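You operate a simulated robot arm through the tools that you are given. There is no shell and no other tool. Be economical: measure what you need, move in short steps, check, and stop when the job is done.

You are at the controls of a simulated robot arm. One attempt, no reset.

TASK
Turn the turntable's yellow mark to the white bench, lock it and wipe the panel clean.
Fine: lock free first; white pad, back where it lay.

Only the result counts: the job must be done as asked and must still hold three seconds after the hand-in. Knocking over, shifting, dropping, spilling or breaking anything else fails it.

THE ROBOT
A 6-joint arm with a two-finger parallel gripper, fixed in place. Base frame: the origin is at the foot of the arm, x ahead of it, y to its left, z up. Readings come in cm, rad, newtons and seconds.
With the tool pointing down near the work surface it reaches from about 10 to 54 cm from the base axis. Its first joint turns from -1.152 to 1.152 rad. Payload 2.9 kg.
The TCP is the grasp point between the finger pads, 3 cm short of the fingertips. In the tool frame z runs along the fingers and y along their closing line. The gripper opens to 11 cm. The fingers are 2 cm wide and 1 cm thick; the gripper's body (4.8 by 11.2 cm) begins 5.5 cm behind the TCP.
Orientation is that of the tool frame in the base frame, as a unit quaternion [w, x, y, z]. With the fingers straight down and closing along the base's y, the tool's x points along the base's -x, its y along +y and its z along -z.

THE INTERFACE
- The arm moves only by the tool nudge_tool. Its argument "increments" is a list of rows, each a list of 7 numbers: the finger opening in cm, from 0 to 11, then the shift along the tool's x, y, z in cm, then the turn, a rotation vector about the tool's x, y, z in rad. In form: [[fingers, tx, ty, tz, rx, ry, rz], ...]. A call has 1 to 12 rows; each row shifts and turns the commanded pose from where the row before left it, along the tool's axes as they then stand. Each row takes 0.2 s and may step no farther than 5 cm and 0.15 rad from the row before; otherwise, or with a gripper value out of range, the whole call is refused. Where a pose cannot be reached the arm comes as near as it can. A force on the tool above 70 N (or 10 N above the force at the start of the call, whichever is more), or a blocked arm, ends the call early, and 0.2 s more pass. Each finger travels about 10.8 cm/s and halts on what it meets, pressing with about 33 N; the grip force reading is that of the motor and also rises with nothing between the fingers. The clock runs only during rows and for 0.2 s after the last one: add rows that do not move to give the fingers time. The reply holds the time, the measured pose of the TCP, the force on the tool along the base axes, the opening and the grip force, in the units named above and with some noise.
- Cameras (640 x 400 px; columns grow to the right, rows downward): "scene" is fixed at [8.82, 45.34, 137.3]; the picture's right is [-0.56, -0.83, 0.00], its down [-0.56, 0.37, -0.74] and it looks along [0.62, -0.41, -0.67] (base axes); focal length 214 px, centre (320, 200). "wrist" rides on the gripper at [-3.6, 0, -5.7] in the tool frame; the picture's right is [0.00, -1.00, 0.00], its down [0.97, 0.00, -0.24] and it looks along [0.24, 0.00, 0.97] (tool axes); focal length 218 px, centre (320, 200). There is no depth. A picture from a camera that has moved, and an enlarged one, comes with that camera's place and axes in the base frame and with its lens.
- capture(camera): a new picture of that camera. It takes no simulated time.
- enlarge(camera, box): a new picture of the part [left, top, right, bottom] of that camera's present view, enlarged. It takes no simulated time.
- hand_in(): hands the job in; it is judged then, once.

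Go step by step. Nothing tells you positions but the pictures and the camera data: compare them with the known pose of the tool, close in by small moves and look again before you grip or let go. The budget is 120 turns and 84 pictures, counting those below and the enlarged ones. Unless the task says otherwise, let go and move clear before handing in, and close with one line.

The tools are called after "Request:" as name(argument=value, ...) on one line, values as JSON. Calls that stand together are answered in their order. nudge_tool: Moves the arm, as the interface text tells. Its arguments: {"type":"object","properties":{"increments":{"type":"array","items":{"type":"array","items":{"type":"number"}}}},"required":["increments"]} The other tools are called the same way: capture (camera) takes a picture; enlarge (camera, box) takes an enlarged picture of a part of a camera's view; hand_in () hands the job in.

At the start:

```text
clock: 0.0
ee_pos: [35.67, -1.22, 122.35]
tcp_rot: [0.0, 0.0, 1.0, 0.0]
force: [0.9, 0.5, 1.0]
gripper_width: 11.0
finger_force: 0.1
```

scene: 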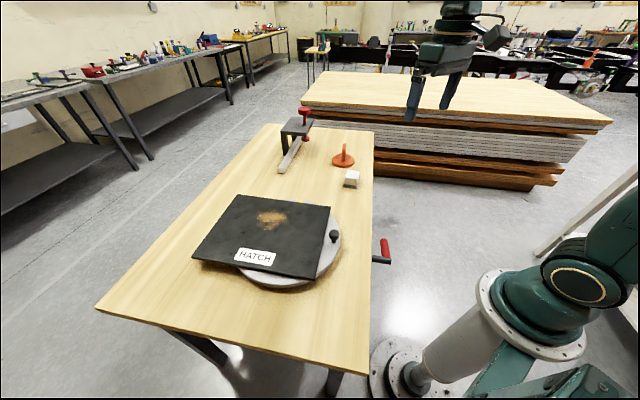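
wrist: 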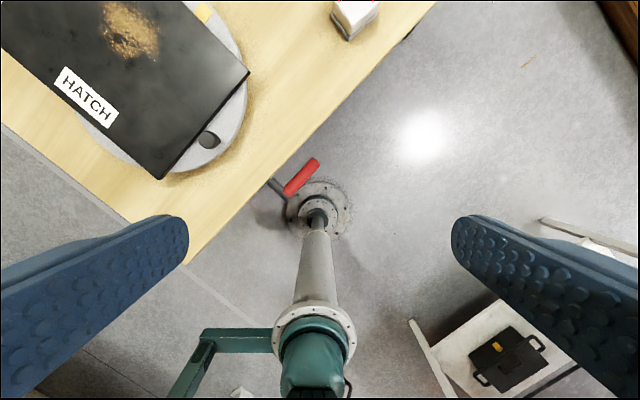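

I see a bench with a grey turntable carrying a dirty black panel, a red lever at the bench edge, a white pad, an orange knob-like item and a clamp. I'll enlarge the views to identify the parts.

Request:
enlarge(camera="scene", box=[180, 170, 420, 320])

Request:
enlarge(camera="scene", box=[260, 90, 400, 200])

Request:
enlarge(camera="wrist", box=[0, 0, 400, 250])

```text
2.67 times, centred on (300, 245) of scene
camera zoom: at [8.82, 45.34, 137.3], right [-0.56, -0.83, 0.0], down [-0.56, 0.37, -0.74], along [0.62, -0.41, -0.67], focal length 572 px, centre (373, 80)
```

zoom: 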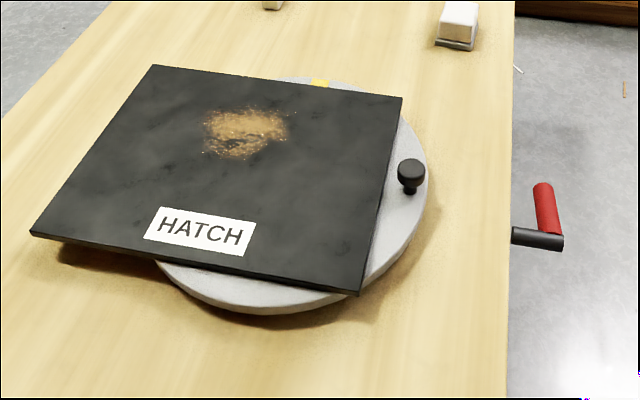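

```text
3.64 times, centred on (330, 145) of scene
camera zoom: at [8.82, 45.34, 137.3], right [-0.56, -0.83, 0.0], down [-0.56, 0.37, -0.74], along [0.62, -0.41, -0.67], focal length 780 px, centre (284, 400)
```

zoom: 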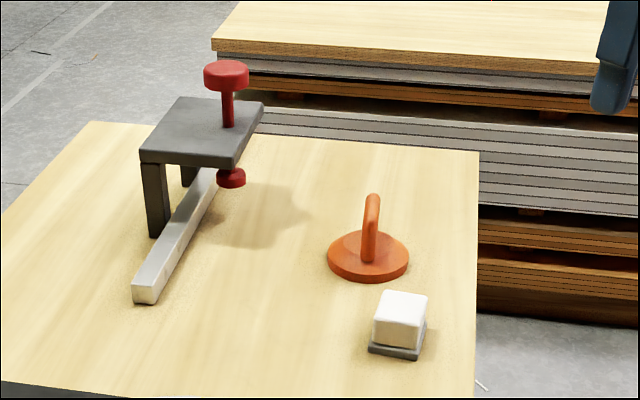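

```text
1.60 times, centred on (200, 125) of wrist
camera zoom: at [39.16, -1.09, 128.04], right [0.0, -1.0, 0.0], down [-0.97, 0.0, 0.24], along [-0.24, 0.0, -0.97], focal length 349 px, centre (512, 320)
```

zoom: 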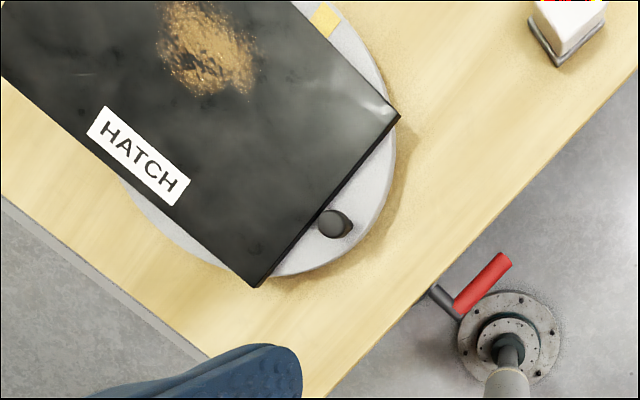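

The pictures triangulate the bench top nearer z≈80 than 40, so I'll trust measurement over the stated value. Next I look for the white bench.

Request:
enlarge(camera="scene", box=[440, 100, 640, 300])

Request:
enlarge(camera="wrist", box=[400, 180, 640, 400])

Request:
enlarge(camera="scene", box=[0, 0, 320, 200])

```text
2.00 times, centred on (540, 200) of scene
camera zoom: at [8.82, 45.34, 137.3], right [-0.56, -0.83, 0.0], down [-0.56, 0.37, -0.74], along [0.62, -0.41, -0.67], focal length 429 px, centre (-120, 200)
```

zoom: 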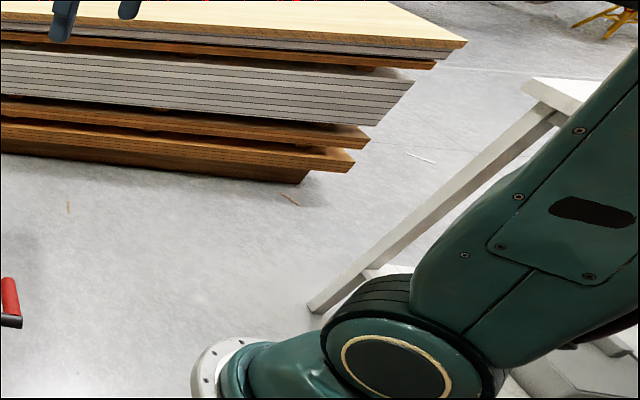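

```text
1.82 times, centred on (520, 290) of wrist
camera zoom: at [39.16, -1.09, 128.04], right [0.0, -1.0, 0.0], down [-0.97, 0.0, 0.24], along [-0.24, 0.0, -0.97], focal length 397 px, centre (-44, 36)
```

zoom: 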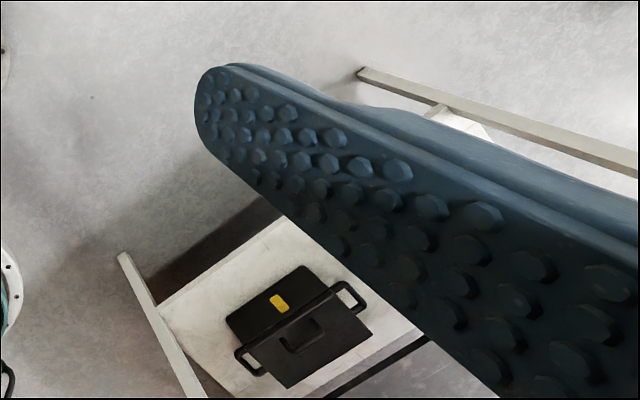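

```text
2.00 times, centred on (160, 100) of scene
camera zoom: at [8.82, 45.34, 137.3], right [-0.56, -0.83, 0.0], down [-0.56, 0.37, -0.74], along [0.62, -0.41, -0.67], focal length 429 px, centre (640, 400)
```

zoom: 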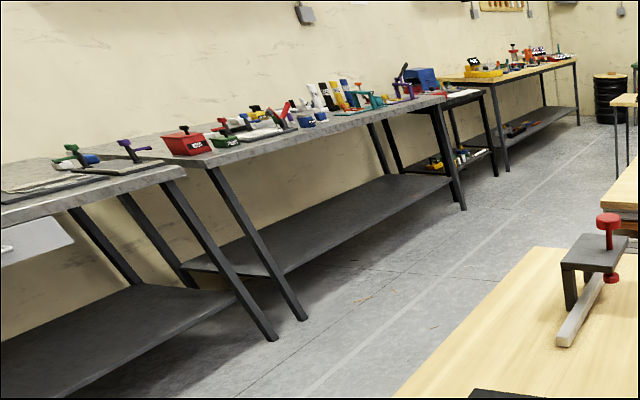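

The white bench stands behind the arm on the −y side. I'll tilt the wrist to see its extent.

Request:
nudge_tool(increments=[[11, 0, 0, 0, 0.112, 0.084, 0], [11, 0, 0, 0, 0.112, 0.084, 0], [11, 0, 0, 0, 0.112, 0.084, 0], [11, 0, 0, 0, 0.112, 0.084, 0], [11, 0, 0, 0, 0.112, 0.084, 0], [11, 0, 0, 0, 0.112, 0.084, 0]])

Request:
capture(camera="wrist")

```text
clock: 1.4
ee_pos: [31.48, -4.92, 108.82]
tcp_rot: [-0.218, 0.003, 0.928, -0.302]
force: [0.0, 0.9, -0.2]
gripper_width: 11.0
finger_force: 0.1
out of reach, approached as far as the arm can: row 1, 2, 3, 4, 5, 6
```

```text
75 pictures are left
camera wrist: at [37.09, -2.12, 111.51], right [0.13, -0.82, 0.56], down [-0.78, 0.27, 0.56], along [-0.61, -0.51, -0.6], focal length 218 px, centre (320, 200)
```

wrist: 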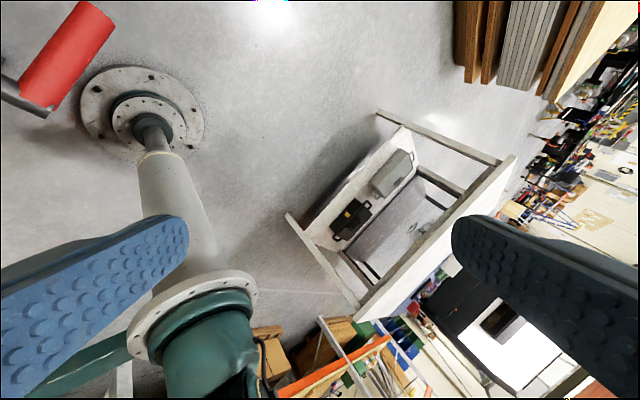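

The white bench's front feet are near (−6,−142) and (−81,−66), so its centre is about (−67,−128). I'll tilt back and look at the lever and turntable.

Request:
nudge_tool(increments=[[11, 0, 0, 0, -0.112, -0.084, 0], [11, 0, 0, 0, -0.112, -0.084, 0], [11, 0, 0, 0, -0.112, -0.084, 0], [11, 0, 0, 0, -0.112, -0.084, 0], [11, 0, 0, 0, -0.112, -0.084, 0], [11, 0, 0, 0, -0.112, -0.084, 0]])

Request:
capture(camera="wrist")

```text
clock: 2.8
ee_pos: [31.68, -4.89, 108.9]
tcp_rot: [0.028, 0.0, 0.999, 0.027]
force: [-0.7, 0.1, -0.2]
gripper_width: 11.02
finger_force: 0.1
```

```text
74 pictures are left
camera wrist: at [34.78, -5.1, 114.73], right [0.0, -1.0, -0.05], down [-0.98, -0.01, 0.19], along [-0.19, 0.05, -0.98], focal length 218 px, centre (320, 200)
```

wrist: 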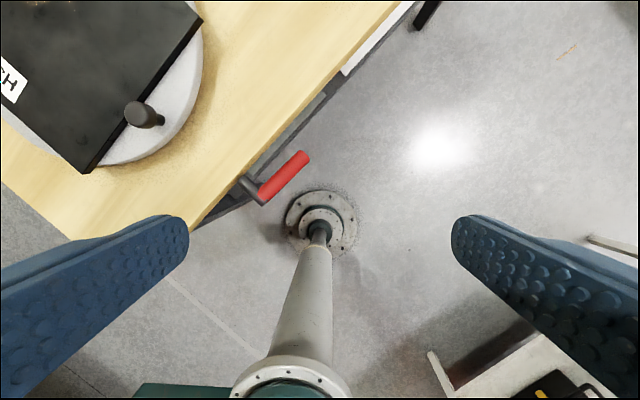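

Now I'll level the tool and shift over toward the turntable.

Request:
nudge_tool(increments=[[11, 0, 0, -2, 0.054, 0.055, 0], [11, -1, 4.5, -1, 0, 0, 0], [11, -1, 4.5, -1, 0, 0, 0], [11, -1, 4.5, -1, 0, 0, 0], [11, -1, 4.5, -1, 0, 0, 0]])

Request:
capture(camera="wrist")

```text
clock: 4.0
ee_pos: [35.49, 12.76, 114.83]
tcp_rot: [0.0, 0.0, 1.0, -0.001]
force: [0.1, 0.1, 0.6]
gripper_width: 10.99
finger_force: 0.0
```

```text
73 pictures are left
camera wrist: at [38.99, 13.03, 120.39], right [0.0, -1.0, 0.0], down [-0.97, 0.0, 0.24], along [-0.24, 0.0, -0.97], focal length 218 px, centre (320, 200)
```

wrist: 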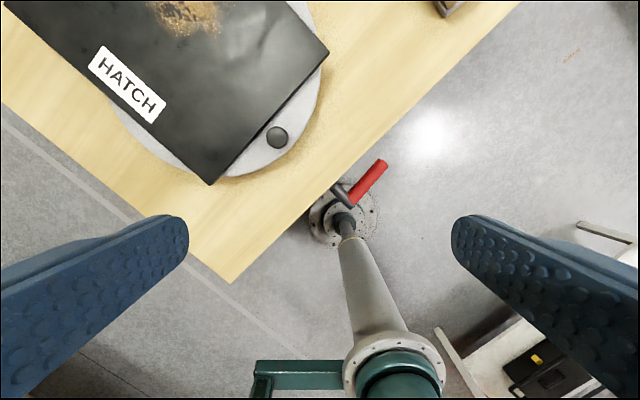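

The knob top is at about (40.3, 19.6, 86.5). I'll tilt forward to see the entire turntable, pad and the rest.

Request:
nudge_tool(increments=[[11, 0, 0, 0, 0, -0.14, 0], [11, 0, 0, 0, 0, -0.14, 0], [11, 0, 0, 0, 0, -0.14, 0], [11, 0, 0, 0, 0, -0.14, 0]])

Request:
capture(camera="wrist")

```text
clock: 5.0
ee_pos: [35.55, 13.04, 114.97]
tcp_rot: [0.279, -0.002, 0.96, 0.0]
force: [0.3, -0.5, 0.3]
gripper_width: 11.01
finger_force: 0.0
```

```text
72 pictures are left
camera wrist: at [35.36, 13.1, 121.57], right [0.0, -1.0, 0.0], down [-0.95, 0.0, -0.31], along [0.31, 0.0, -0.95], focal length 218 px, centre (320, 200)
```

wrist: 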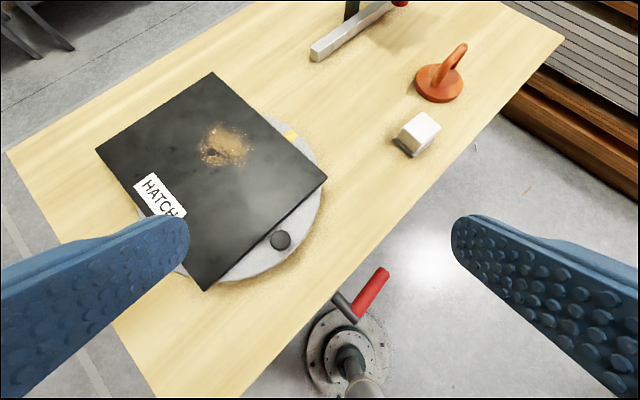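

Request:
enlarge(camera="wrist", box=[80, 60, 400, 260])

Request:
enlarge(camera="wrist", box=[360, 80, 480, 180])

Request:
enlarge(camera="wrist", box=[300, 250, 420, 340])

```text
2.00 times, centred on (240, 160) of wrist
camera zoom: at [35.36, 13.1, 121.57], right [0.0, -1.0, 0.0], down [-0.95, 0.0, -0.31], along [0.31, 0.0, -0.95], focal length 436 px, centre (480, 280)
```

zoom: 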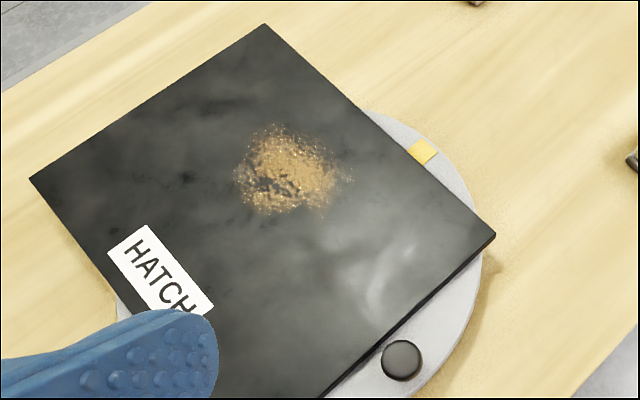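

```text
4.00 times, centred on (420, 130) of wrist
camera zoom: at [35.36, 13.1, 121.57], right [0.0, -1.0, 0.0], down [-0.95, 0.0, -0.31], along [0.31, 0.0, -0.95], focal length 873 px, centre (-80, 480)
```

zoom: 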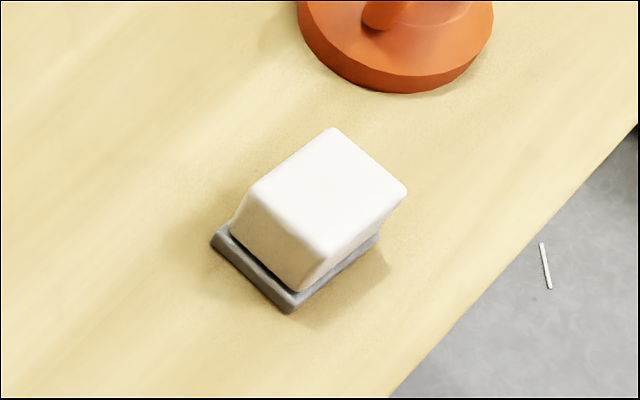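

```text
4.44 times, centred on (360, 295) of wrist
camera zoom: at [35.36, 13.1, 121.57], right [0.0, -1.0, 0.0], down [-0.95, 0.0, -0.31], along [0.31, 0.0, -0.95], focal length 970 px, centre (142, -222)
```

zoom: 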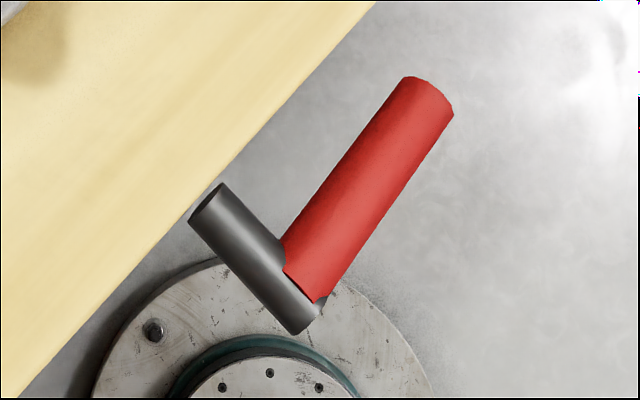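

I now have a first map: turntable centre ≈(50.5,30.5), radius ≈17.7, mark at about −43°, target about −127°, knob leading by 90°, panel top z≈84.4. I'll look at the lever from the front to understand the lock.

Request:
nudge_tool(increments=[[11, 3.8, -2.5, 0.55, 0, 0, 0], [11, 3.8, -2.5, 0.55, 0, 0, 0], [11, 3.8, -2.5, 0.55, 0, 0, 0], [11, 3.8, -2.5, 0.55, 0, 0, 0], [11, 3.8, -2.5, 0.55, 0, 0, 0], [11, 3.8, -2.5, 0.55, 0, 0, 0], [11, 0, 0, 0, 0, -0.13, 0], [11, 0, 0, 0, 0, -0.13, 0], [11, 0, 0, 0, 0, -0.13, 0]])

Request:
capture(camera="wrist")

```text
clock: 7.0
ee_pos: [29.55, -1.88, 116.22]
tcp_rot: [0.457, -0.001, 0.89, -0.001]
force: [0.0, 0.1, -0.3]
gripper_width: 11.02
finger_force: 0.0
out of reach, approached as far as the arm can: row 3, 4, 5, 6, 7, 8, 9
```

```text
68 pictures are left
camera wrist: at [26.76, -1.67, 122.44], right [0.0, -1.0, 0.0], down [-0.76, 0.0, -0.65], along [0.65, 0.0, -0.76], focal length 218 px, centre (320, 200)
```

wrist: 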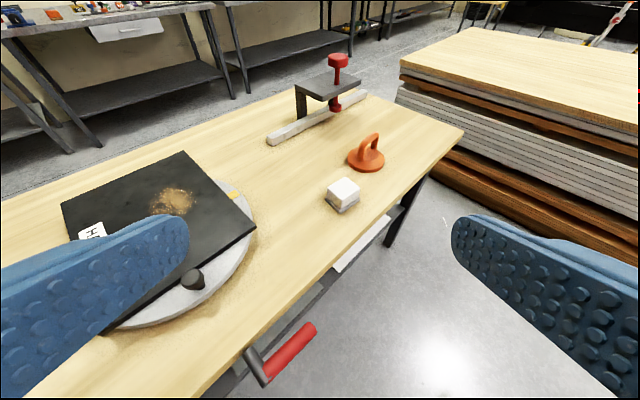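

No markings seen near the lever, so it will be tested by feel. I'll bring the tool upright, yaw it 45° across the lever and move above it.

Request:
nudge_tool(increments=[[11, 0, 0, 0, 0, 0.1356, 0], [11, 0, 0, 0, 0, 0.1356, 0], [11, 0, 0, 0, 0, 0.1356, 0], [11, 0, 0, 0, 0, 0.1356, 0], [11, 0, 0, 0, 0, 0.1356, 0], [11, 0, 0, 0, 0, 0.1356, 0], [11, 0, 0, 0, 0, 0.1356, 0]])

Request:
nudge_tool(increments=[[11, 0, 0, 3, 0, 0, 0.131], [11, 0, 0, 3, 0, 0, 0.131], [11, 0, 0, 3, 0, 0, 0.131], [11, 0, 0, 3, 0, 0, 0.131], [11, 0, 0, 3, 0, 0, 0.131], [11, 0, 0, 3, 0, 0, 0.131]])

Request:
capture(camera="wrist")

```text
clock: 8.6
ee_pos: [29.32, -1.91, 116.11]
tcp_rot: [-0.001, -0.001, 1.0, -0.001]
force: [-0.7, -0.4, 0.2]
gripper_width: 10.99
finger_force: 0.0
```

```text
clock: 10.0
ee_pos: [29.57, -1.89, 97.95]
tcp_rot: [0.001, 0.383, 0.924, -0.001]
force: [0.0, -0.2, 0.4]
gripper_width: 11.02
finger_force: 0.1
```

```text
67 pictures are left
camera wrist: at [31.97, -4.24, 103.62], right [-0.71, -0.71, 0.0], down [-0.69, 0.69, 0.24], along [-0.17, 0.17, -0.97], focal length 218 px, centre (320, 200)
```

wrist: 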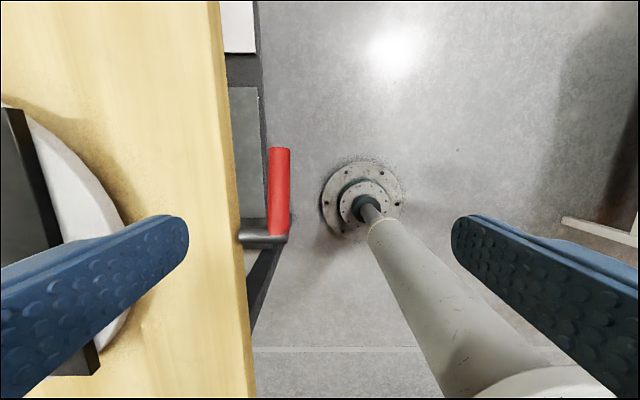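

The lever handle runs from about (28.1,7.0) to (34.9,−0.8) at z≈78. I'll go above its outer end.

Request:
nudge_tool(increments=[[8, -0.2, 2.3, 0, 0, 0, 0.035], [6, -0.2, 2.3, 0, 0, 0, 0.035], [6, 0, 0, 4, 0, 0, 0], [6, 0, 0, 4, 0, 0, 0]])

Request:
capture(camera="wrist")

Request:
enlarge(camera="scene", box=[340, 200, 440, 290])

```text
clock: 11.0
ee_pos: [33.25, 0.79, 90.2]
tcp_rot: [0.001, 0.415, 0.91, -0.001]
force: [0.1, -0.4, 0.3]
gripper_width: 5.98
finger_force: 0.0
```

```text
66 pictures are left
camera wrist: at [35.5, -1.76, 95.81], right [-0.75, -0.66, 0.0], down [-0.64, 0.73, 0.24], along [-0.16, 0.18, -0.97], focal length 218 px, centre (320, 200)
```

wrist: 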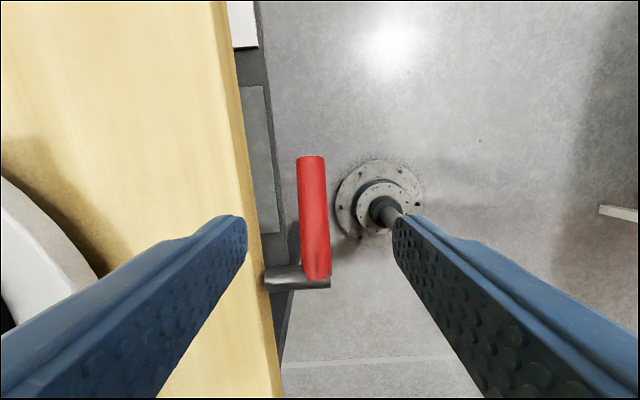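

```text
4.44 times, centred on (390, 245) of scene
camera zoom: at [8.82, 45.34, 137.3], right [-0.56, -0.83, 0.0], down [-0.56, 0.37, -0.74], along [0.62, -0.41, -0.67], focal length 953 px, centre (9, 0)
```

zoom: 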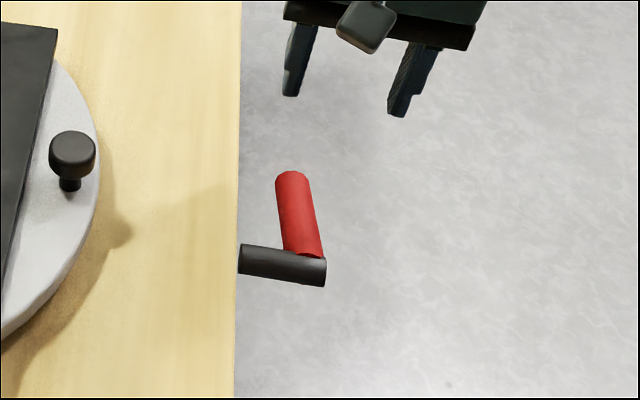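

The handle is nearly centred between the fingers; I'll shift 0.4 cm, narrow to 5 cm and descend around it.

Request:
nudge_tool(increments=[[5, 0, 0.4, 0, 0, 0, 0], [5, 0, 0, 3, 0, 0, 0], [5, 0, 0, 3, 0, 0, 0], [5, 0, 0, 3, 0, 0, 0], [5, 0, 0, 2.5, 0, 0, 0]])

Request:
capture(camera="wrist")

Request:
enlarge(camera="scene", box=[340, 200, 440, 290])

```text
clock: 12.2
ee_pos: [33.35, 1.27, 78.41]
tcp_rot: [0.0, 0.415, 0.91, 0.0]
force: [-0.6, 0.1, 0.5]
gripper_width: 5.03
finger_force: 0.1
```

```text
64 pictures are left
camera wrist: at [35.63, -1.34, 84.12], right [-0.75, -0.66, 0.0], down [-0.64, 0.73, 0.24], along [-0.16, 0.18, -0.97], focal length 218 px, centre (320, 200)
```

wrist: 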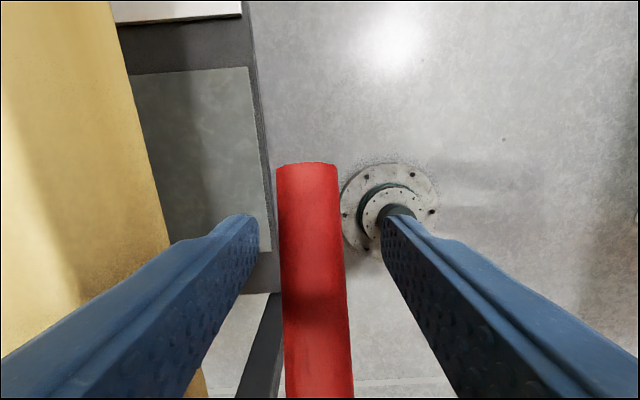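

```text
4.44 times, centred on (390, 245) of scene
camera zoom: at [8.82, 45.34, 137.3], right [-0.56, -0.83, 0.0], down [-0.56, 0.37, -0.74], along [0.62, -0.41, -0.67], focal length 953 px, centre (9, 0)
```

zoom: 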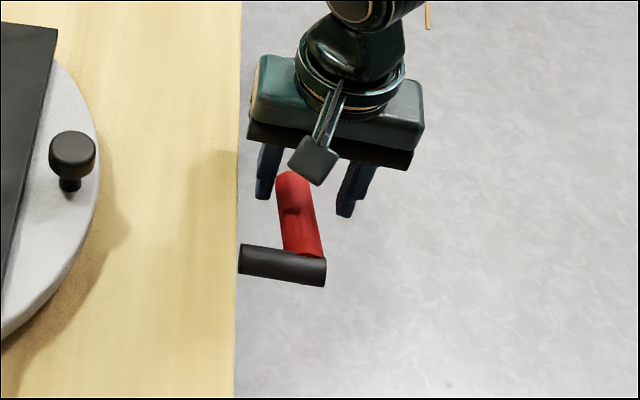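

The fingers straddle the handle. I'll centre and close.

Request:
nudge_tool(increments=[[5, 0, 0.3, 0, 0, 0, 0], [3, 0, 0, 0, 0, 0, 0], [1, 0, 0, 0, 0, 0, 0], [1, 0, 0, 0, 0, 0, 0], [1, 0, 0, 0, 0, 0, 0]])

```text
clock: 13.4
ee_pos: [33.77, 1.42, 78.46]
tcp_rot: [0.001, 0.414, 0.91, 0.001]
force: [3.9, 5.4, -4.9]
gripper_width: 2.77
finger_force: 44.7
```

Gripped (2.8 cm). Now I feel which way the lever turns: first a small lift.

Request:
nudge_tool(increments=[[1, 0, 0, -0.4, 0, 0, 0], [1, 0, 0, -0.4, 0, 0, 0]])

```text
clock: 14.0
ee_pos: [33.73, 1.35, 79.32]
tcp_rot: [0.004, 0.415, 0.91, -0.001]
force: [16.2, -4.4, -18.5]
gripper_width: 2.76
finger_force: 45.5
```

Request:
nudge_tool(increments=[[1, 0, 0, -0.5, 0, 0, 0], [1, 0, 0, -0.5, 0, 0, 0]])

Request:
enlarge(camera="scene", box=[340, 200, 440, 290])

Request:
capture(camera="wrist")

```text
clock: 14.6
ee_pos: [33.84, 1.33, 80.35]
tcp_rot: [0.005, 0.414, 0.91, 0.0]
force: [17.3, -14.9, -11.4]
gripper_width: 2.71
finger_force: 44.9
```

```text
4.44 times, centred on (390, 245) of scene
camera zoom: at [8.87, 45.31, 137.31], right [-0.56, -0.83, 0.0], down [-0.56, 0.37, -0.74], along [0.62, -0.41, -0.67], focal length 953 px, centre (9, 0)
```

zoom: 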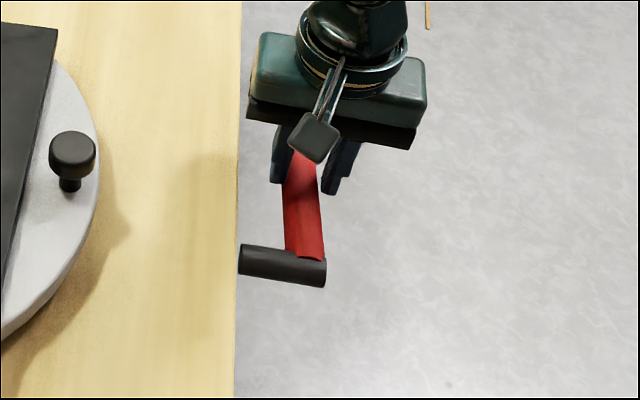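

```text
61 pictures are left
camera wrist: at [36.06, -1.27, 86.1], right [-0.76, -0.66, 0.0], down [-0.64, 0.73, 0.23], along [-0.15, 0.18, -0.97], focal length 218 px, centre (320, 200)
```

wrist: 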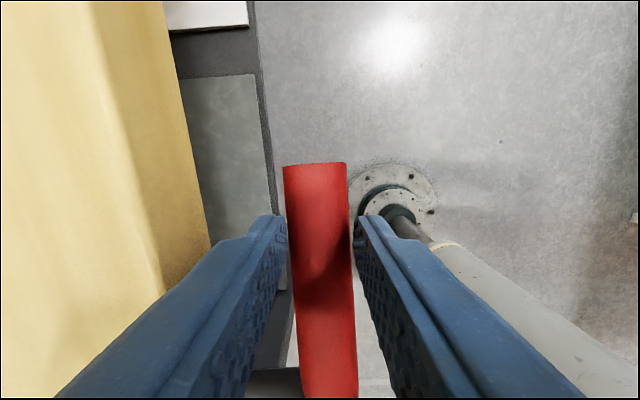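

The lever follows upward. I'll continue along the arc in steps.

Request:
nudge_tool(increments=[[1, 0, 0, -1.3, 0, 0, 0], [1, 0.4, 0, -1.3, 0, 0, 0], [1, 0, 0, 0, 0, 0, 0]])

```text
clock: 15.4
ee_pos: [33.3, 1.73, 83.01]
tcp_rot: [0.0, 0.414, 0.91, -0.001]
force: [0.3, -0.2, -0.1]
gripper_width: 0.99
finger_force: 0.1
```

The fingers slipped off the handle. I'll look before the next move.

Request:
capture(camera="wrist")

Request:
enlarge(camera="scene", box=[340, 200, 440, 290])

```text
60 pictures are left
camera wrist: at [35.59, -0.62, 88.56], right [-0.75, -0.66, 0.0], down [-0.64, 0.73, 0.24], along [-0.16, 0.18, -0.97], focal length 218 px, centre (320, 200)
```

wrist: 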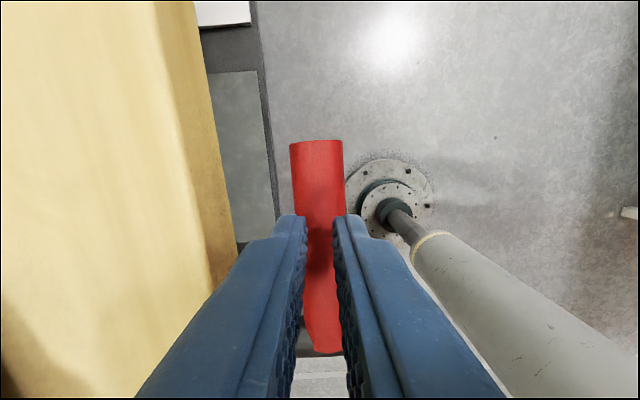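

```text
4.44 times, centred on (390, 245) of scene
camera zoom: at [8.82, 45.34, 137.3], right [-0.56, -0.83, 0.0], down [-0.56, 0.37, -0.74], along [0.62, -0.41, -0.67], focal length 953 px, centre (9, 0)
```

zoom: 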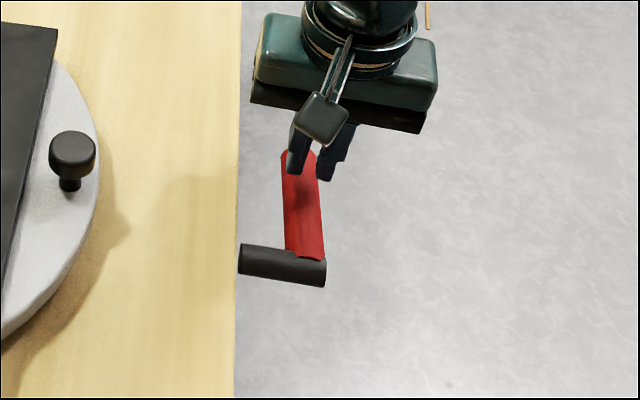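

The handle actually sits near z≈76.5, so I had only held it by the fingertips. I'll reopen and grip deeper.

Request:
nudge_tool(increments=[[5, 0, 0, 0, 0, 0, 0], [5, 0, 0, 0, 0, 0, 0], [5, 0, 0, 2.5, 0, 0, 0], [5, 0, 0, 2.5, 0, 0, 0], [5, 0, 0, 0.7, 0, 0, 0]])

Request:
capture(camera="wrist")

Request:
enlarge(camera="scene", box=[340, 200, 440, 290])

```text
clock: 16.6
ee_pos: [33.57, 1.77, 77.31]
tcp_rot: [0.001, 0.415, 0.91, 0.0]
force: [-1.0, -0.2, 0.4]
gripper_width: 5.01
finger_force: 0.1
```

```text
58 pictures are left
camera wrist: at [35.78, -0.73, 83.04], right [-0.75, -0.66, 0.0], down [-0.64, 0.73, 0.24], along [-0.16, 0.18, -0.97], focal length 218 px, centre (320, 200)
```

wrist: 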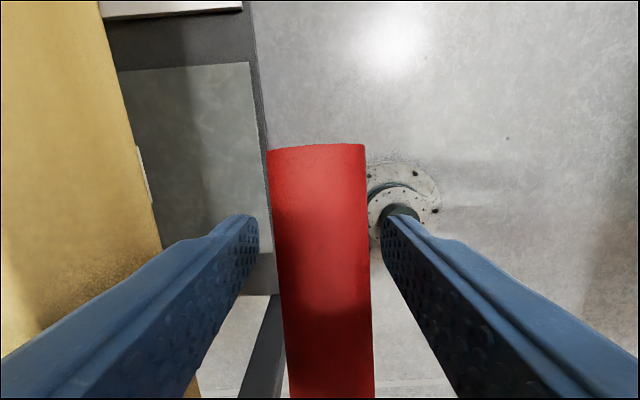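

```text
4.44 times, centred on (390, 245) of scene
camera zoom: at [8.82, 45.34, 137.3], right [-0.56, -0.83, 0.0], down [-0.56, 0.37, -0.74], along [0.62, -0.41, -0.67], focal length 953 px, centre (9, 0)
```

zoom: 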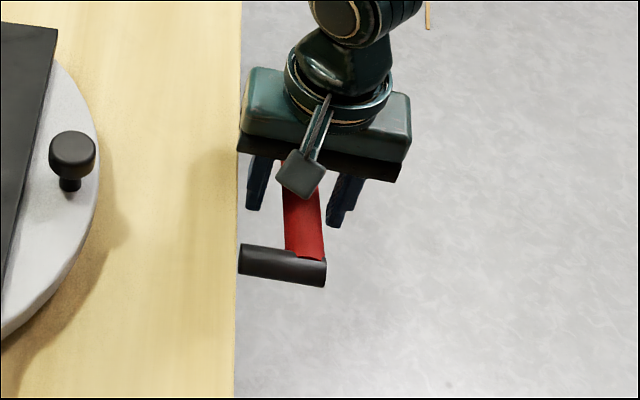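

Grip is now at handle height. Close and lift along the arc.

Request:
nudge_tool(increments=[[3, 0, 0, 0, 0, 0, 0], [1, 0, 0, 0, 0, 0, 0], [1, 0, 0, 0, 0, 0, 0], [1, 0, 0, 0, 0, 0, 0], [1, 0.15, 0, -0.7, 0, 0, 0], [1, 0.2, 0, -0.7, 0, 0, 0], [1, 0.25, 0, -0.65, 0, 0, 0], [1, 0.3, 0, -0.65, 0, 0, 0]])

Request:
capture(camera="wrist")

```text
clock: 18.4
ee_pos: [33.12, 1.99, 80.05]
tcp_rot: [0.008, 0.416, 0.909, -0.004]
force: [19.3, -29.6, -8.9]
gripper_width: 2.91
finger_force: 44.9
```

```text
56 pictures are left
camera wrist: at [35.37, -0.46, 85.82], right [-0.76, -0.66, 0.0], down [-0.64, 0.74, 0.22], along [-0.15, 0.17, -0.97], focal length 218 px, centre (320, 200)
```

wrist: 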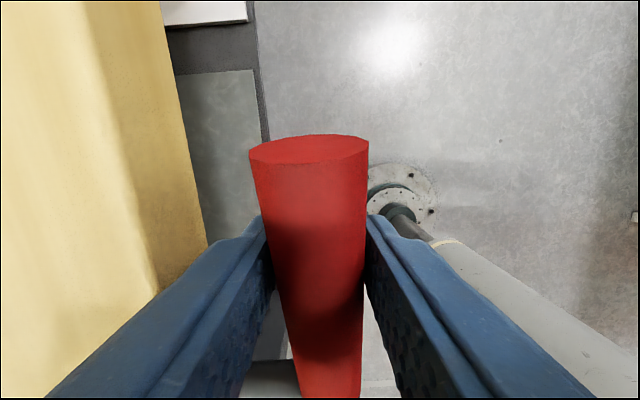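

The lever is up about 35°. Radial push suggests moving less inward; continue.

Request:
nudge_tool(increments=[[1, -0.2, 0, -0.8, 0, 0, 0], [1, 0.2, 0, -0.8, 0, 0, 0], [1, 0.5, 0, -0.8, 0, 0, 0]])

Request:
enlarge(camera="scene", box=[340, 200, 440, 290])

```text
clock: 19.2
ee_pos: [32.4, 2.81, 82.34]
tcp_rot: [0.0, 0.415, 0.91, -0.001]
force: [7.0, -5.8, -11.4]
gripper_width: 2.88
finger_force: 45.1
```

```text
4.44 times, centred on (390, 245) of scene
camera zoom: at [8.84, 45.33, 137.31], right [-0.56, -0.83, 0.0], down [-0.56, 0.37, -0.74], along [0.62, -0.41, -0.67], focal length 953 px, centre (9, 0)
```

zoom: 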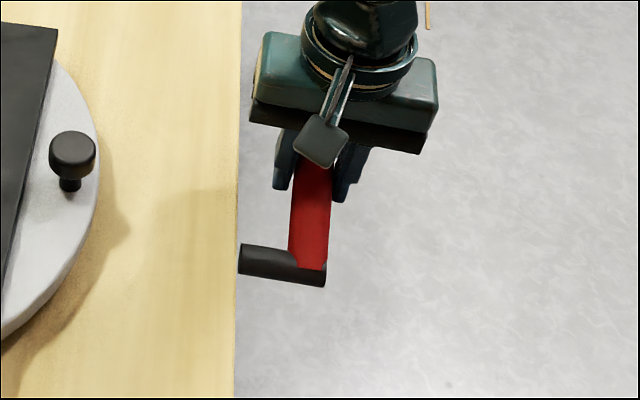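

Request:
nudge_tool(increments=[[1, 0.6, 0, -0.6, 0, 0, 0], [1, 0.7, 0, -0.5, 0, 0, 0], [1, 0.7, 0, -0.4, 0, 0, 0], [1, 0.7, 0, -0.35, 0, 0, 0]])

Request:
enlarge(camera="scene", box=[340, 200, 440, 290])

Request:
capture(camera="wrist")

```text
clock: 20.2
ee_pos: [31.16, 4.12, 84.2]
tcp_rot: [0.01, 0.419, 0.908, -0.008]
force: [32.3, -43.8, -25.7]
gripper_width: 2.9
finger_force: 44.7
```

```text
4.44 times, centred on (390, 245) of scene
camera zoom: at [8.92, 45.25, 137.33], right [-0.56, -0.83, 0.0], down [-0.56, 0.37, -0.74], along [0.62, -0.41, -0.67], focal length 953 px, centre (9, 0)
```

zoom: 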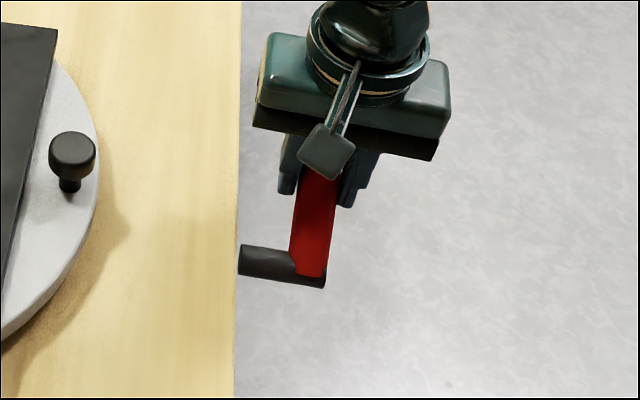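

```text
53 pictures are left
camera wrist: at [33.31, 1.63, 89.93], right [-0.76, -0.65, 0.01], down [-0.63, 0.74, 0.22], along [-0.14, 0.16, -0.98], focal length 218 px, centre (320, 200)
```

wrist: 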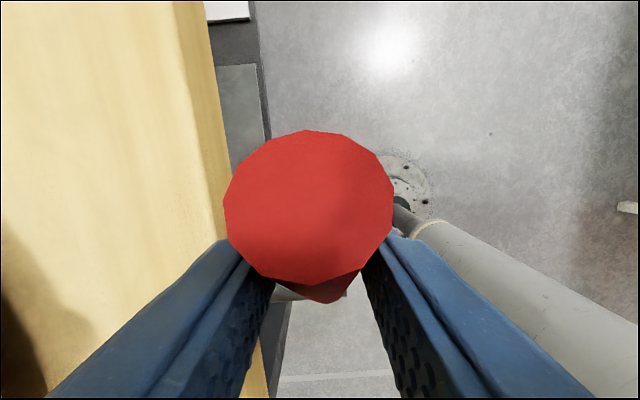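

Pure tangential resistance at about 62°: that looks like the end stop. I'll release, back off upward and check.

Request:
nudge_tool(increments=[[1, -0.5, 0, 0.2, 0, 0, 0], [4, 0, 0, 0, 0, 0, 0], [5, 0, 0, 0, 0, 0, 0], [5, 0, 0, -3, 0, 0, 0], [5, 0, 0, -4, 0, 0, 0], [5, 0, 0, -4, 0, 0, 0]])

Request:
enlarge(camera="scene", box=[340, 200, 440, 290])

Request:
capture(camera="wrist")

```text
clock: 21.6
ee_pos: [30.95, 4.4, 95.4]
tcp_rot: [0.0, 0.415, 0.91, 0.0]
force: [0.4, -0.1, 0.1]
gripper_width: 5.0
finger_force: 0.0
```

```text
4.44 times, centred on (390, 245) of scene
camera zoom: at [8.82, 45.34, 137.3], right [-0.56, -0.83, 0.0], down [-0.56, 0.37, -0.74], along [0.62, -0.41, -0.67], focal length 953 px, centre (9, 0)
```

zoom: 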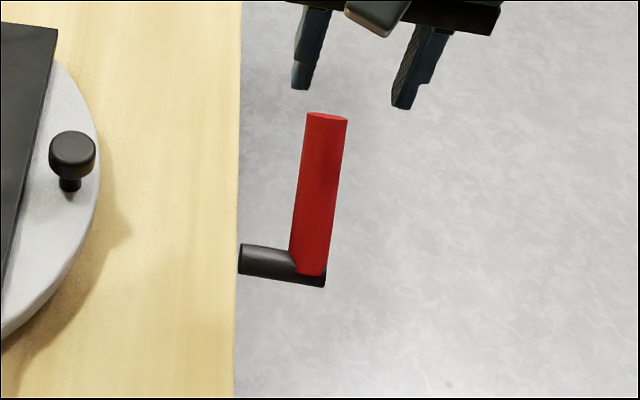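

```text
51 pictures are left
camera wrist: at [33.2, 1.93, 100.95], right [-0.75, -0.66, 0.0], down [-0.64, 0.73, 0.24], along [-0.16, 0.18, -0.97], focal length 218 px, centre (320, 200)
```

wrist: 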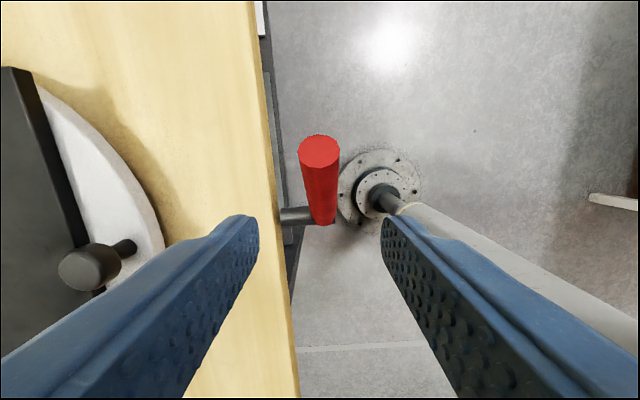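

The lever is up and stays. Next I move over the knob and yaw the gripper so it closes tangentially.

Request:
nudge_tool(increments=[[6, 1.33, 4.25, -0.5, 0, 0, 0], [6, 1.33, 4.25, -0.5, 0, 0, 0], [6, 1.33, 4.25, -0.5, 0, 0, 0], [6, 1.33, 4.25, -0.5, 0, 0, 0]])

Request:
nudge_tool(increments=[[6, 0, 0, 0, 0, 0, -0.14], [6, 0, 0, 0, 0, 0, -0.14], [6, 0, 0, 0, 0, 0, -0.14], [6, 0, 0, 0, 0, 0, -0.14], [6, 0, 0, 0, 0, 0, -0.14], [6, 0, 0, 0, 0, 0, -0.14], [6, 0, 0, 0, 0, 0, -0.14], [6, 0, 0, 0, 0, 0, -0.14], [6, 0, 0, 0, 0, 0, -0.14], [6, 0, 0, 0, 0, 0, -0.14], [6, 0, 0, 0, 0, 0, -0.14], [6, 0, 0, 0, 0, 0, -0.14]])

Request:
capture(camera="wrist")

```text
clock: 22.6
ee_pos: [40.57, 19.7, 96.92]
tcp_rot: [0.002, 0.414, 0.91, -0.001]
force: [-0.6, 0.1, -0.1]
gripper_width: 6.0
finger_force: 0.1
```

```text
clock: 25.2
ee_pos: [40.47, 19.74, 97.13]
tcp_rot: [0.001, -0.402, 0.916, -0.001]
force: [-0.2, 0.4, 0.8]
gripper_width: 6.01
finger_force: 0.0
```

```text
50 pictures are left
camera wrist: at [42.73, 22.44, 102.74], right [0.74, -0.68, 0.0], down [-0.66, -0.71, 0.24], along [-0.16, -0.18, -0.97], focal length 218 px, centre (320, 200)
```

wrist: 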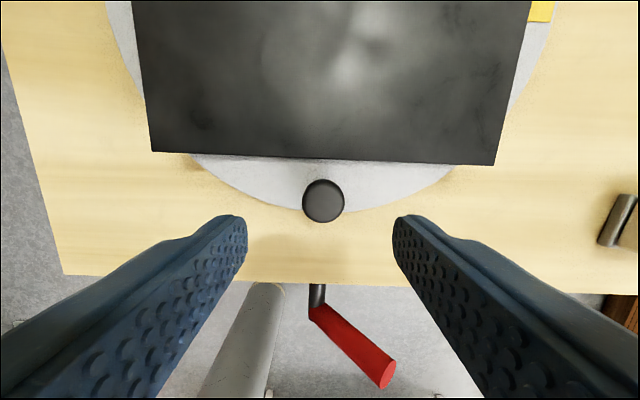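

The knob is right under the gripper. I'll adjust 0.6 cm, descend and grip it.

Request:
nudge_tool(increments=[[6, 0.6, -0.1, 2, 0, 0, 0], [6, 0, 0, 3, 0, 0, 0], [6, 0, 0, 3, 0, 0, 0], [6, 0, 0, 2.7, 0, 0, 0]])

Request:
capture(camera="wrist")

Request:
enlarge(camera="scene", box=[280, 190, 400, 280])

```text
clock: 26.2
ee_pos: [40.01, 18.94, 86.56]
tcp_rot: [0.001, -0.401, 0.916, 0.0]
force: [-7.1, -6.1, 26.3]
gripper_width: 6.06
finger_force: 0.6
```

```text
49 pictures are left
camera wrist: at [42.31, 21.8, 92.23], right [0.73, -0.68, 0.0], down [-0.66, -0.71, 0.24], along [-0.16, -0.18, -0.97], focal length 218 px, centre (320, 200)
```

wrist: 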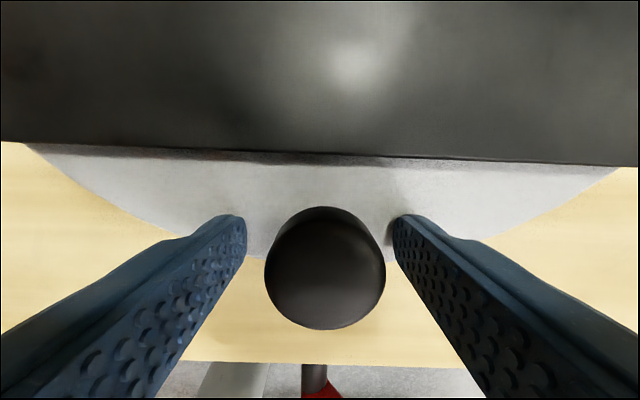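

```text
4.44 times, centred on (340, 235) of scene
camera zoom: at [8.77, 45.31, 137.32], right [-0.56, -0.83, 0.0], down [-0.56, 0.37, -0.74], along [0.62, -0.41, -0.67], focal length 953 px, centre (231, 44)
```

zoom: 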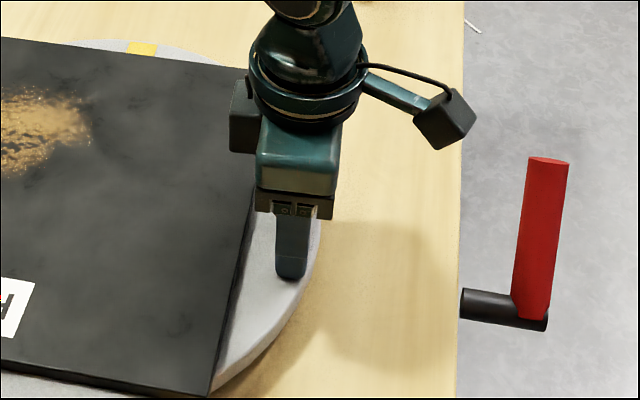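

The fingertips touch the disc (disc top z≈83.5). I'll lift 0.5 and close on the knob.

Request:
nudge_tool(increments=[[6, 0, -0.1, -0.6, 0, 0, 0], [4, 0, 0, 0, 0, 0, 0], [2, 0, 0, 0, 0, 0, 0], [2, 0, 0, 0, 0, 0, 0]])

```text
clock: 27.2
ee_pos: [40.17, 19.03, 87.01]
tcp_rot: [-0.001, -0.401, 0.916, -0.001]
force: [1.3, 1.0, -10.1]
gripper_width: 3.13
finger_force: 45.2
```

Knob gripped. I'll try turning the table clockwise a little to see whether it is free.

Request:
nudge_tool(increments=[[2, -0.01, 0.46, 0, 0, 0, 0.03], [2, -0.01, 0.46, 0, 0, 0, 0.03], [2, -0.02, 0.92, 0, 0, 0, 0.06]])

Request:
enlarge(camera="scene", box=[180, 170, 420, 320])

```text
clock: 28.0
ee_pos: [38.9, 20.24, 87.12]
tcp_rot: [0.001, -0.345, 0.938, -0.001]
force: [-2.0, 1.1, 16.1]
gripper_width: 3.14
finger_force: 45.1
```

```text
2.67 times, centred on (300, 245) of scene
camera zoom: at [8.8, 45.33, 137.31], right [-0.56, -0.83, 0.0], down [-0.56, 0.37, -0.74], along [0.62, -0.41, -0.67], focal length 572 px, centre (373, 80)
```

zoom: 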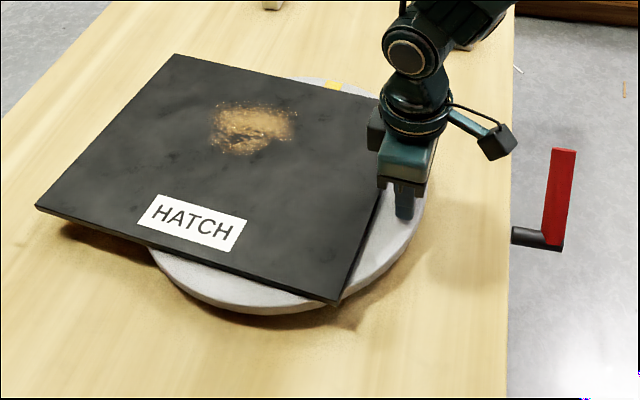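

The table turns freely. Continuing the turn.

Request:
nudge_tool(increments=[[2, -0.037, 1.08, -0.05, 0, 0, 0.07], [2, -0.037, 1.08, 0, 0, 0, 0.07], [2, -0.037, 1.08, 0, 0, 0, 0.07], [2, -0.037, 1.08, 0, 0, 0, 0.07], [2, -0.037, 1.08, 0, 0, 0, 0.07], [2, -0.037, 1.08, 0, 0, 0, 0.07]])

```text
clock: 29.4
ee_pos: [35.92, 26.0, 87.01]
tcp_rot: [0.004, -0.139, 0.99, 0.0]
force: [22.6, 3.6, 5.6]
gripper_width: 3.15
finger_force: 45.1
```

Request:
nudge_tool(increments=[[2, -0.2, 1.06, 0, 0, 0, 0.07], [2, -0.1, 1.06, 0, 0, 0, 0.07], [2, -0.06, 1.06, 0, 0, 0, 0.07], [2, -0.06, 1.06, 0, 0, 0, 0.07], [2, -0.06, 1.06, 0, 0, 0, 0.07]])

```text
clock: 30.6
ee_pos: [35.63, 31.3, 87.08]
tcp_rot: [0.004, 0.036, 0.999, 0.0]
force: [31.7, -3.2, 6.1]
gripper_width: 3.14
finger_force: 44.6
```

Request:
nudge_tool(increments=[[2, -0.35, 0.8, 0, 0, 0, 0.055], [2, -0.2, 0.8, 0, 0, 0, 0.055], [2, -0.06, 0.8, 0, 0, 0, 0.055], [2, -0.06, 0.8, 0, 0, 0, 0.055]])

Request:
capture(camera="scene")

Request:
capture(camera="wrist")

```text
clock: 31.6
ee_pos: [36.32, 34.47, 87.0]
tcp_rot: [-0.001, 0.14, 0.99, 0.0]
force: [-6.6, 5.5, 26.7]
gripper_width: 3.14
finger_force: 45.2
```

```text
46 pictures are left
```

scene: 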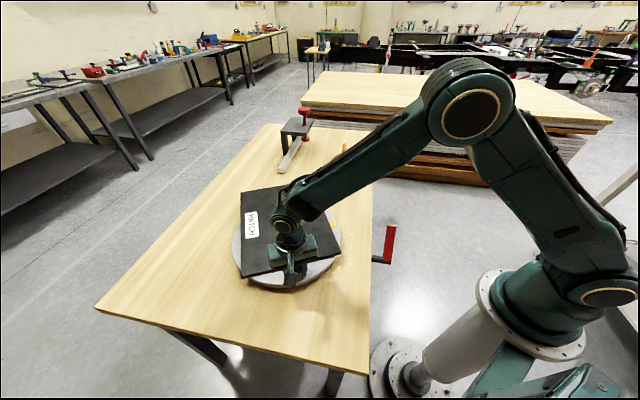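

```text
45 pictures are left
camera wrist: at [39.67, 33.65, 92.61], right [-0.28, -0.96, 0.0], down [-0.93, 0.27, 0.24], along [-0.23, 0.07, -0.97], focal length 218 px, centre (320, 200)
```

wrist: 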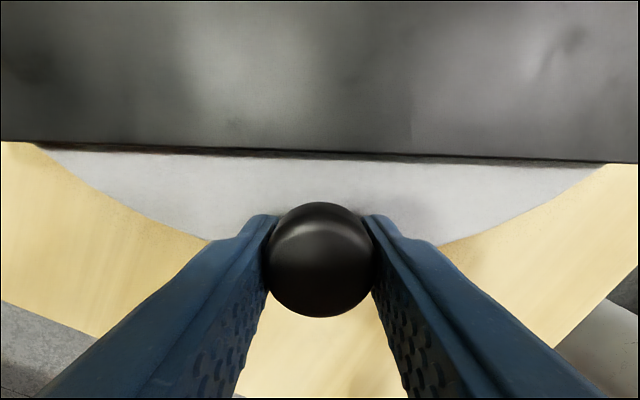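

So far turned 63°; circle fit gives centre (50.7,29.9), r=15.1. About 19° more to face the white bench.

Request:
nudge_tool(increments=[[2, -0.03, 0.93, -0.1, 0, 0, 0.062], [2, -0.03, 0.93, -0.1, 0, 0, 0.062], [2, -0.03, 0.93, 0, 0, 0, 0.062], [2, -0.03, 0.93, 0, 0, 0, 0.062], [2, -0.03, 0.93, 0, 0, 0, 0.062], [2, 0, 0, 0, 0, 0, 0]])

Request:
enlarge(camera="scene", box=[200, 170, 400, 300])

```text
clock: 33.0
ee_pos: [38.52, 38.62, 86.99]
tcp_rot: [-0.001, 0.294, 0.956, -0.003]
force: [-10.5, 6.4, -17.4]
gripper_width: 3.1
finger_force: 45.1
```

```text
3.08 times, centred on (300, 235) of scene
camera zoom: at [8.81, 45.38, 137.29], right [-0.56, -0.83, 0.0], down [-0.56, 0.37, -0.74], along [0.62, -0.41, -0.67], focal length 660 px, centre (382, 92)
```

zoom: 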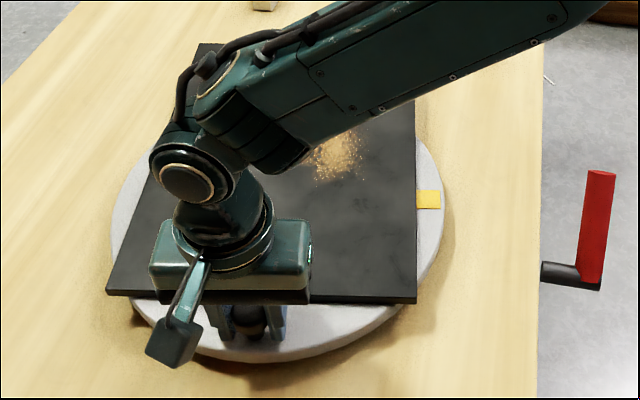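

The mark now sits at about −125° from the table centre, facing the white bench (target ≈ −125.7°). I'll release the knob and lift.

Request:
nudge_tool(increments=[[4, 0, 0, 0, 0, 0, 0], [6, 0, 0, 0, 0, 0, 0], [6, 0, 0, -3, 0, 0, 0], [6, 0, 0, -4, 0, 0, 0], [6, 0, 0, -4, 0, 0, 0]])

Request:
nudge_tool(increments=[[6, 4.2, -1.5, 0, 0, 0, 0], [6, 4.2, -1.5, 0, 0, 0, 0], [6, 2, -4, 0, 0, 0, 0], [6, 2, -4, 0, 0, 0, 0]])

Request:
capture(camera="scene")

Request:
capture(camera="wrist")

```text
clock: 34.2
ee_pos: [38.61, 38.52, 98.31]
tcp_rot: [0.001, 0.293, 0.956, 0.0]
force: [-0.4, -0.1, -0.2]
gripper_width: 5.99
finger_force: 0.0
```

```text
clock: 35.2
ee_pos: [21.93, 36.48, 98.54]
tcp_rot: [0.001, 0.294, 0.956, -0.001]
force: [-0.1, -0.2, 0.2]
gripper_width: 5.99
finger_force: 0.0
```

```text
43 pictures are left
```

scene: 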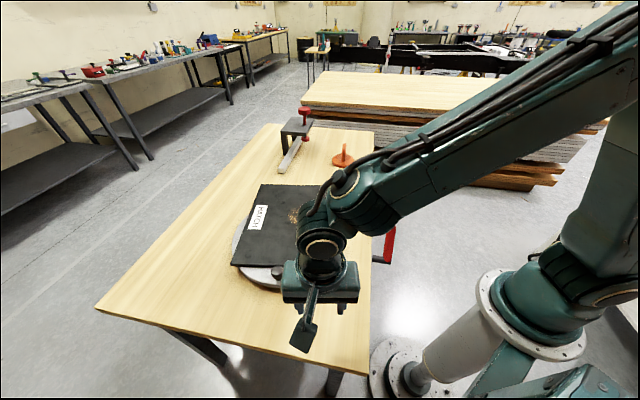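

```text
42 pictures are left
camera wrist: at [24.88, 34.56, 104.19], right [-0.56, -0.83, 0.0], down [-0.8, 0.54, 0.24], along [-0.2, 0.13, -0.97], focal length 218 px, centre (320, 200)
```

wrist: 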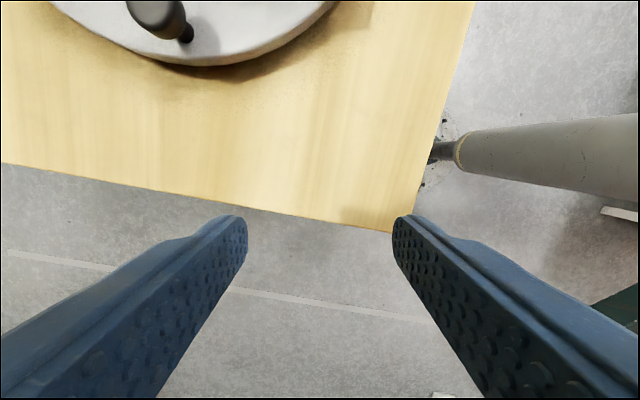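

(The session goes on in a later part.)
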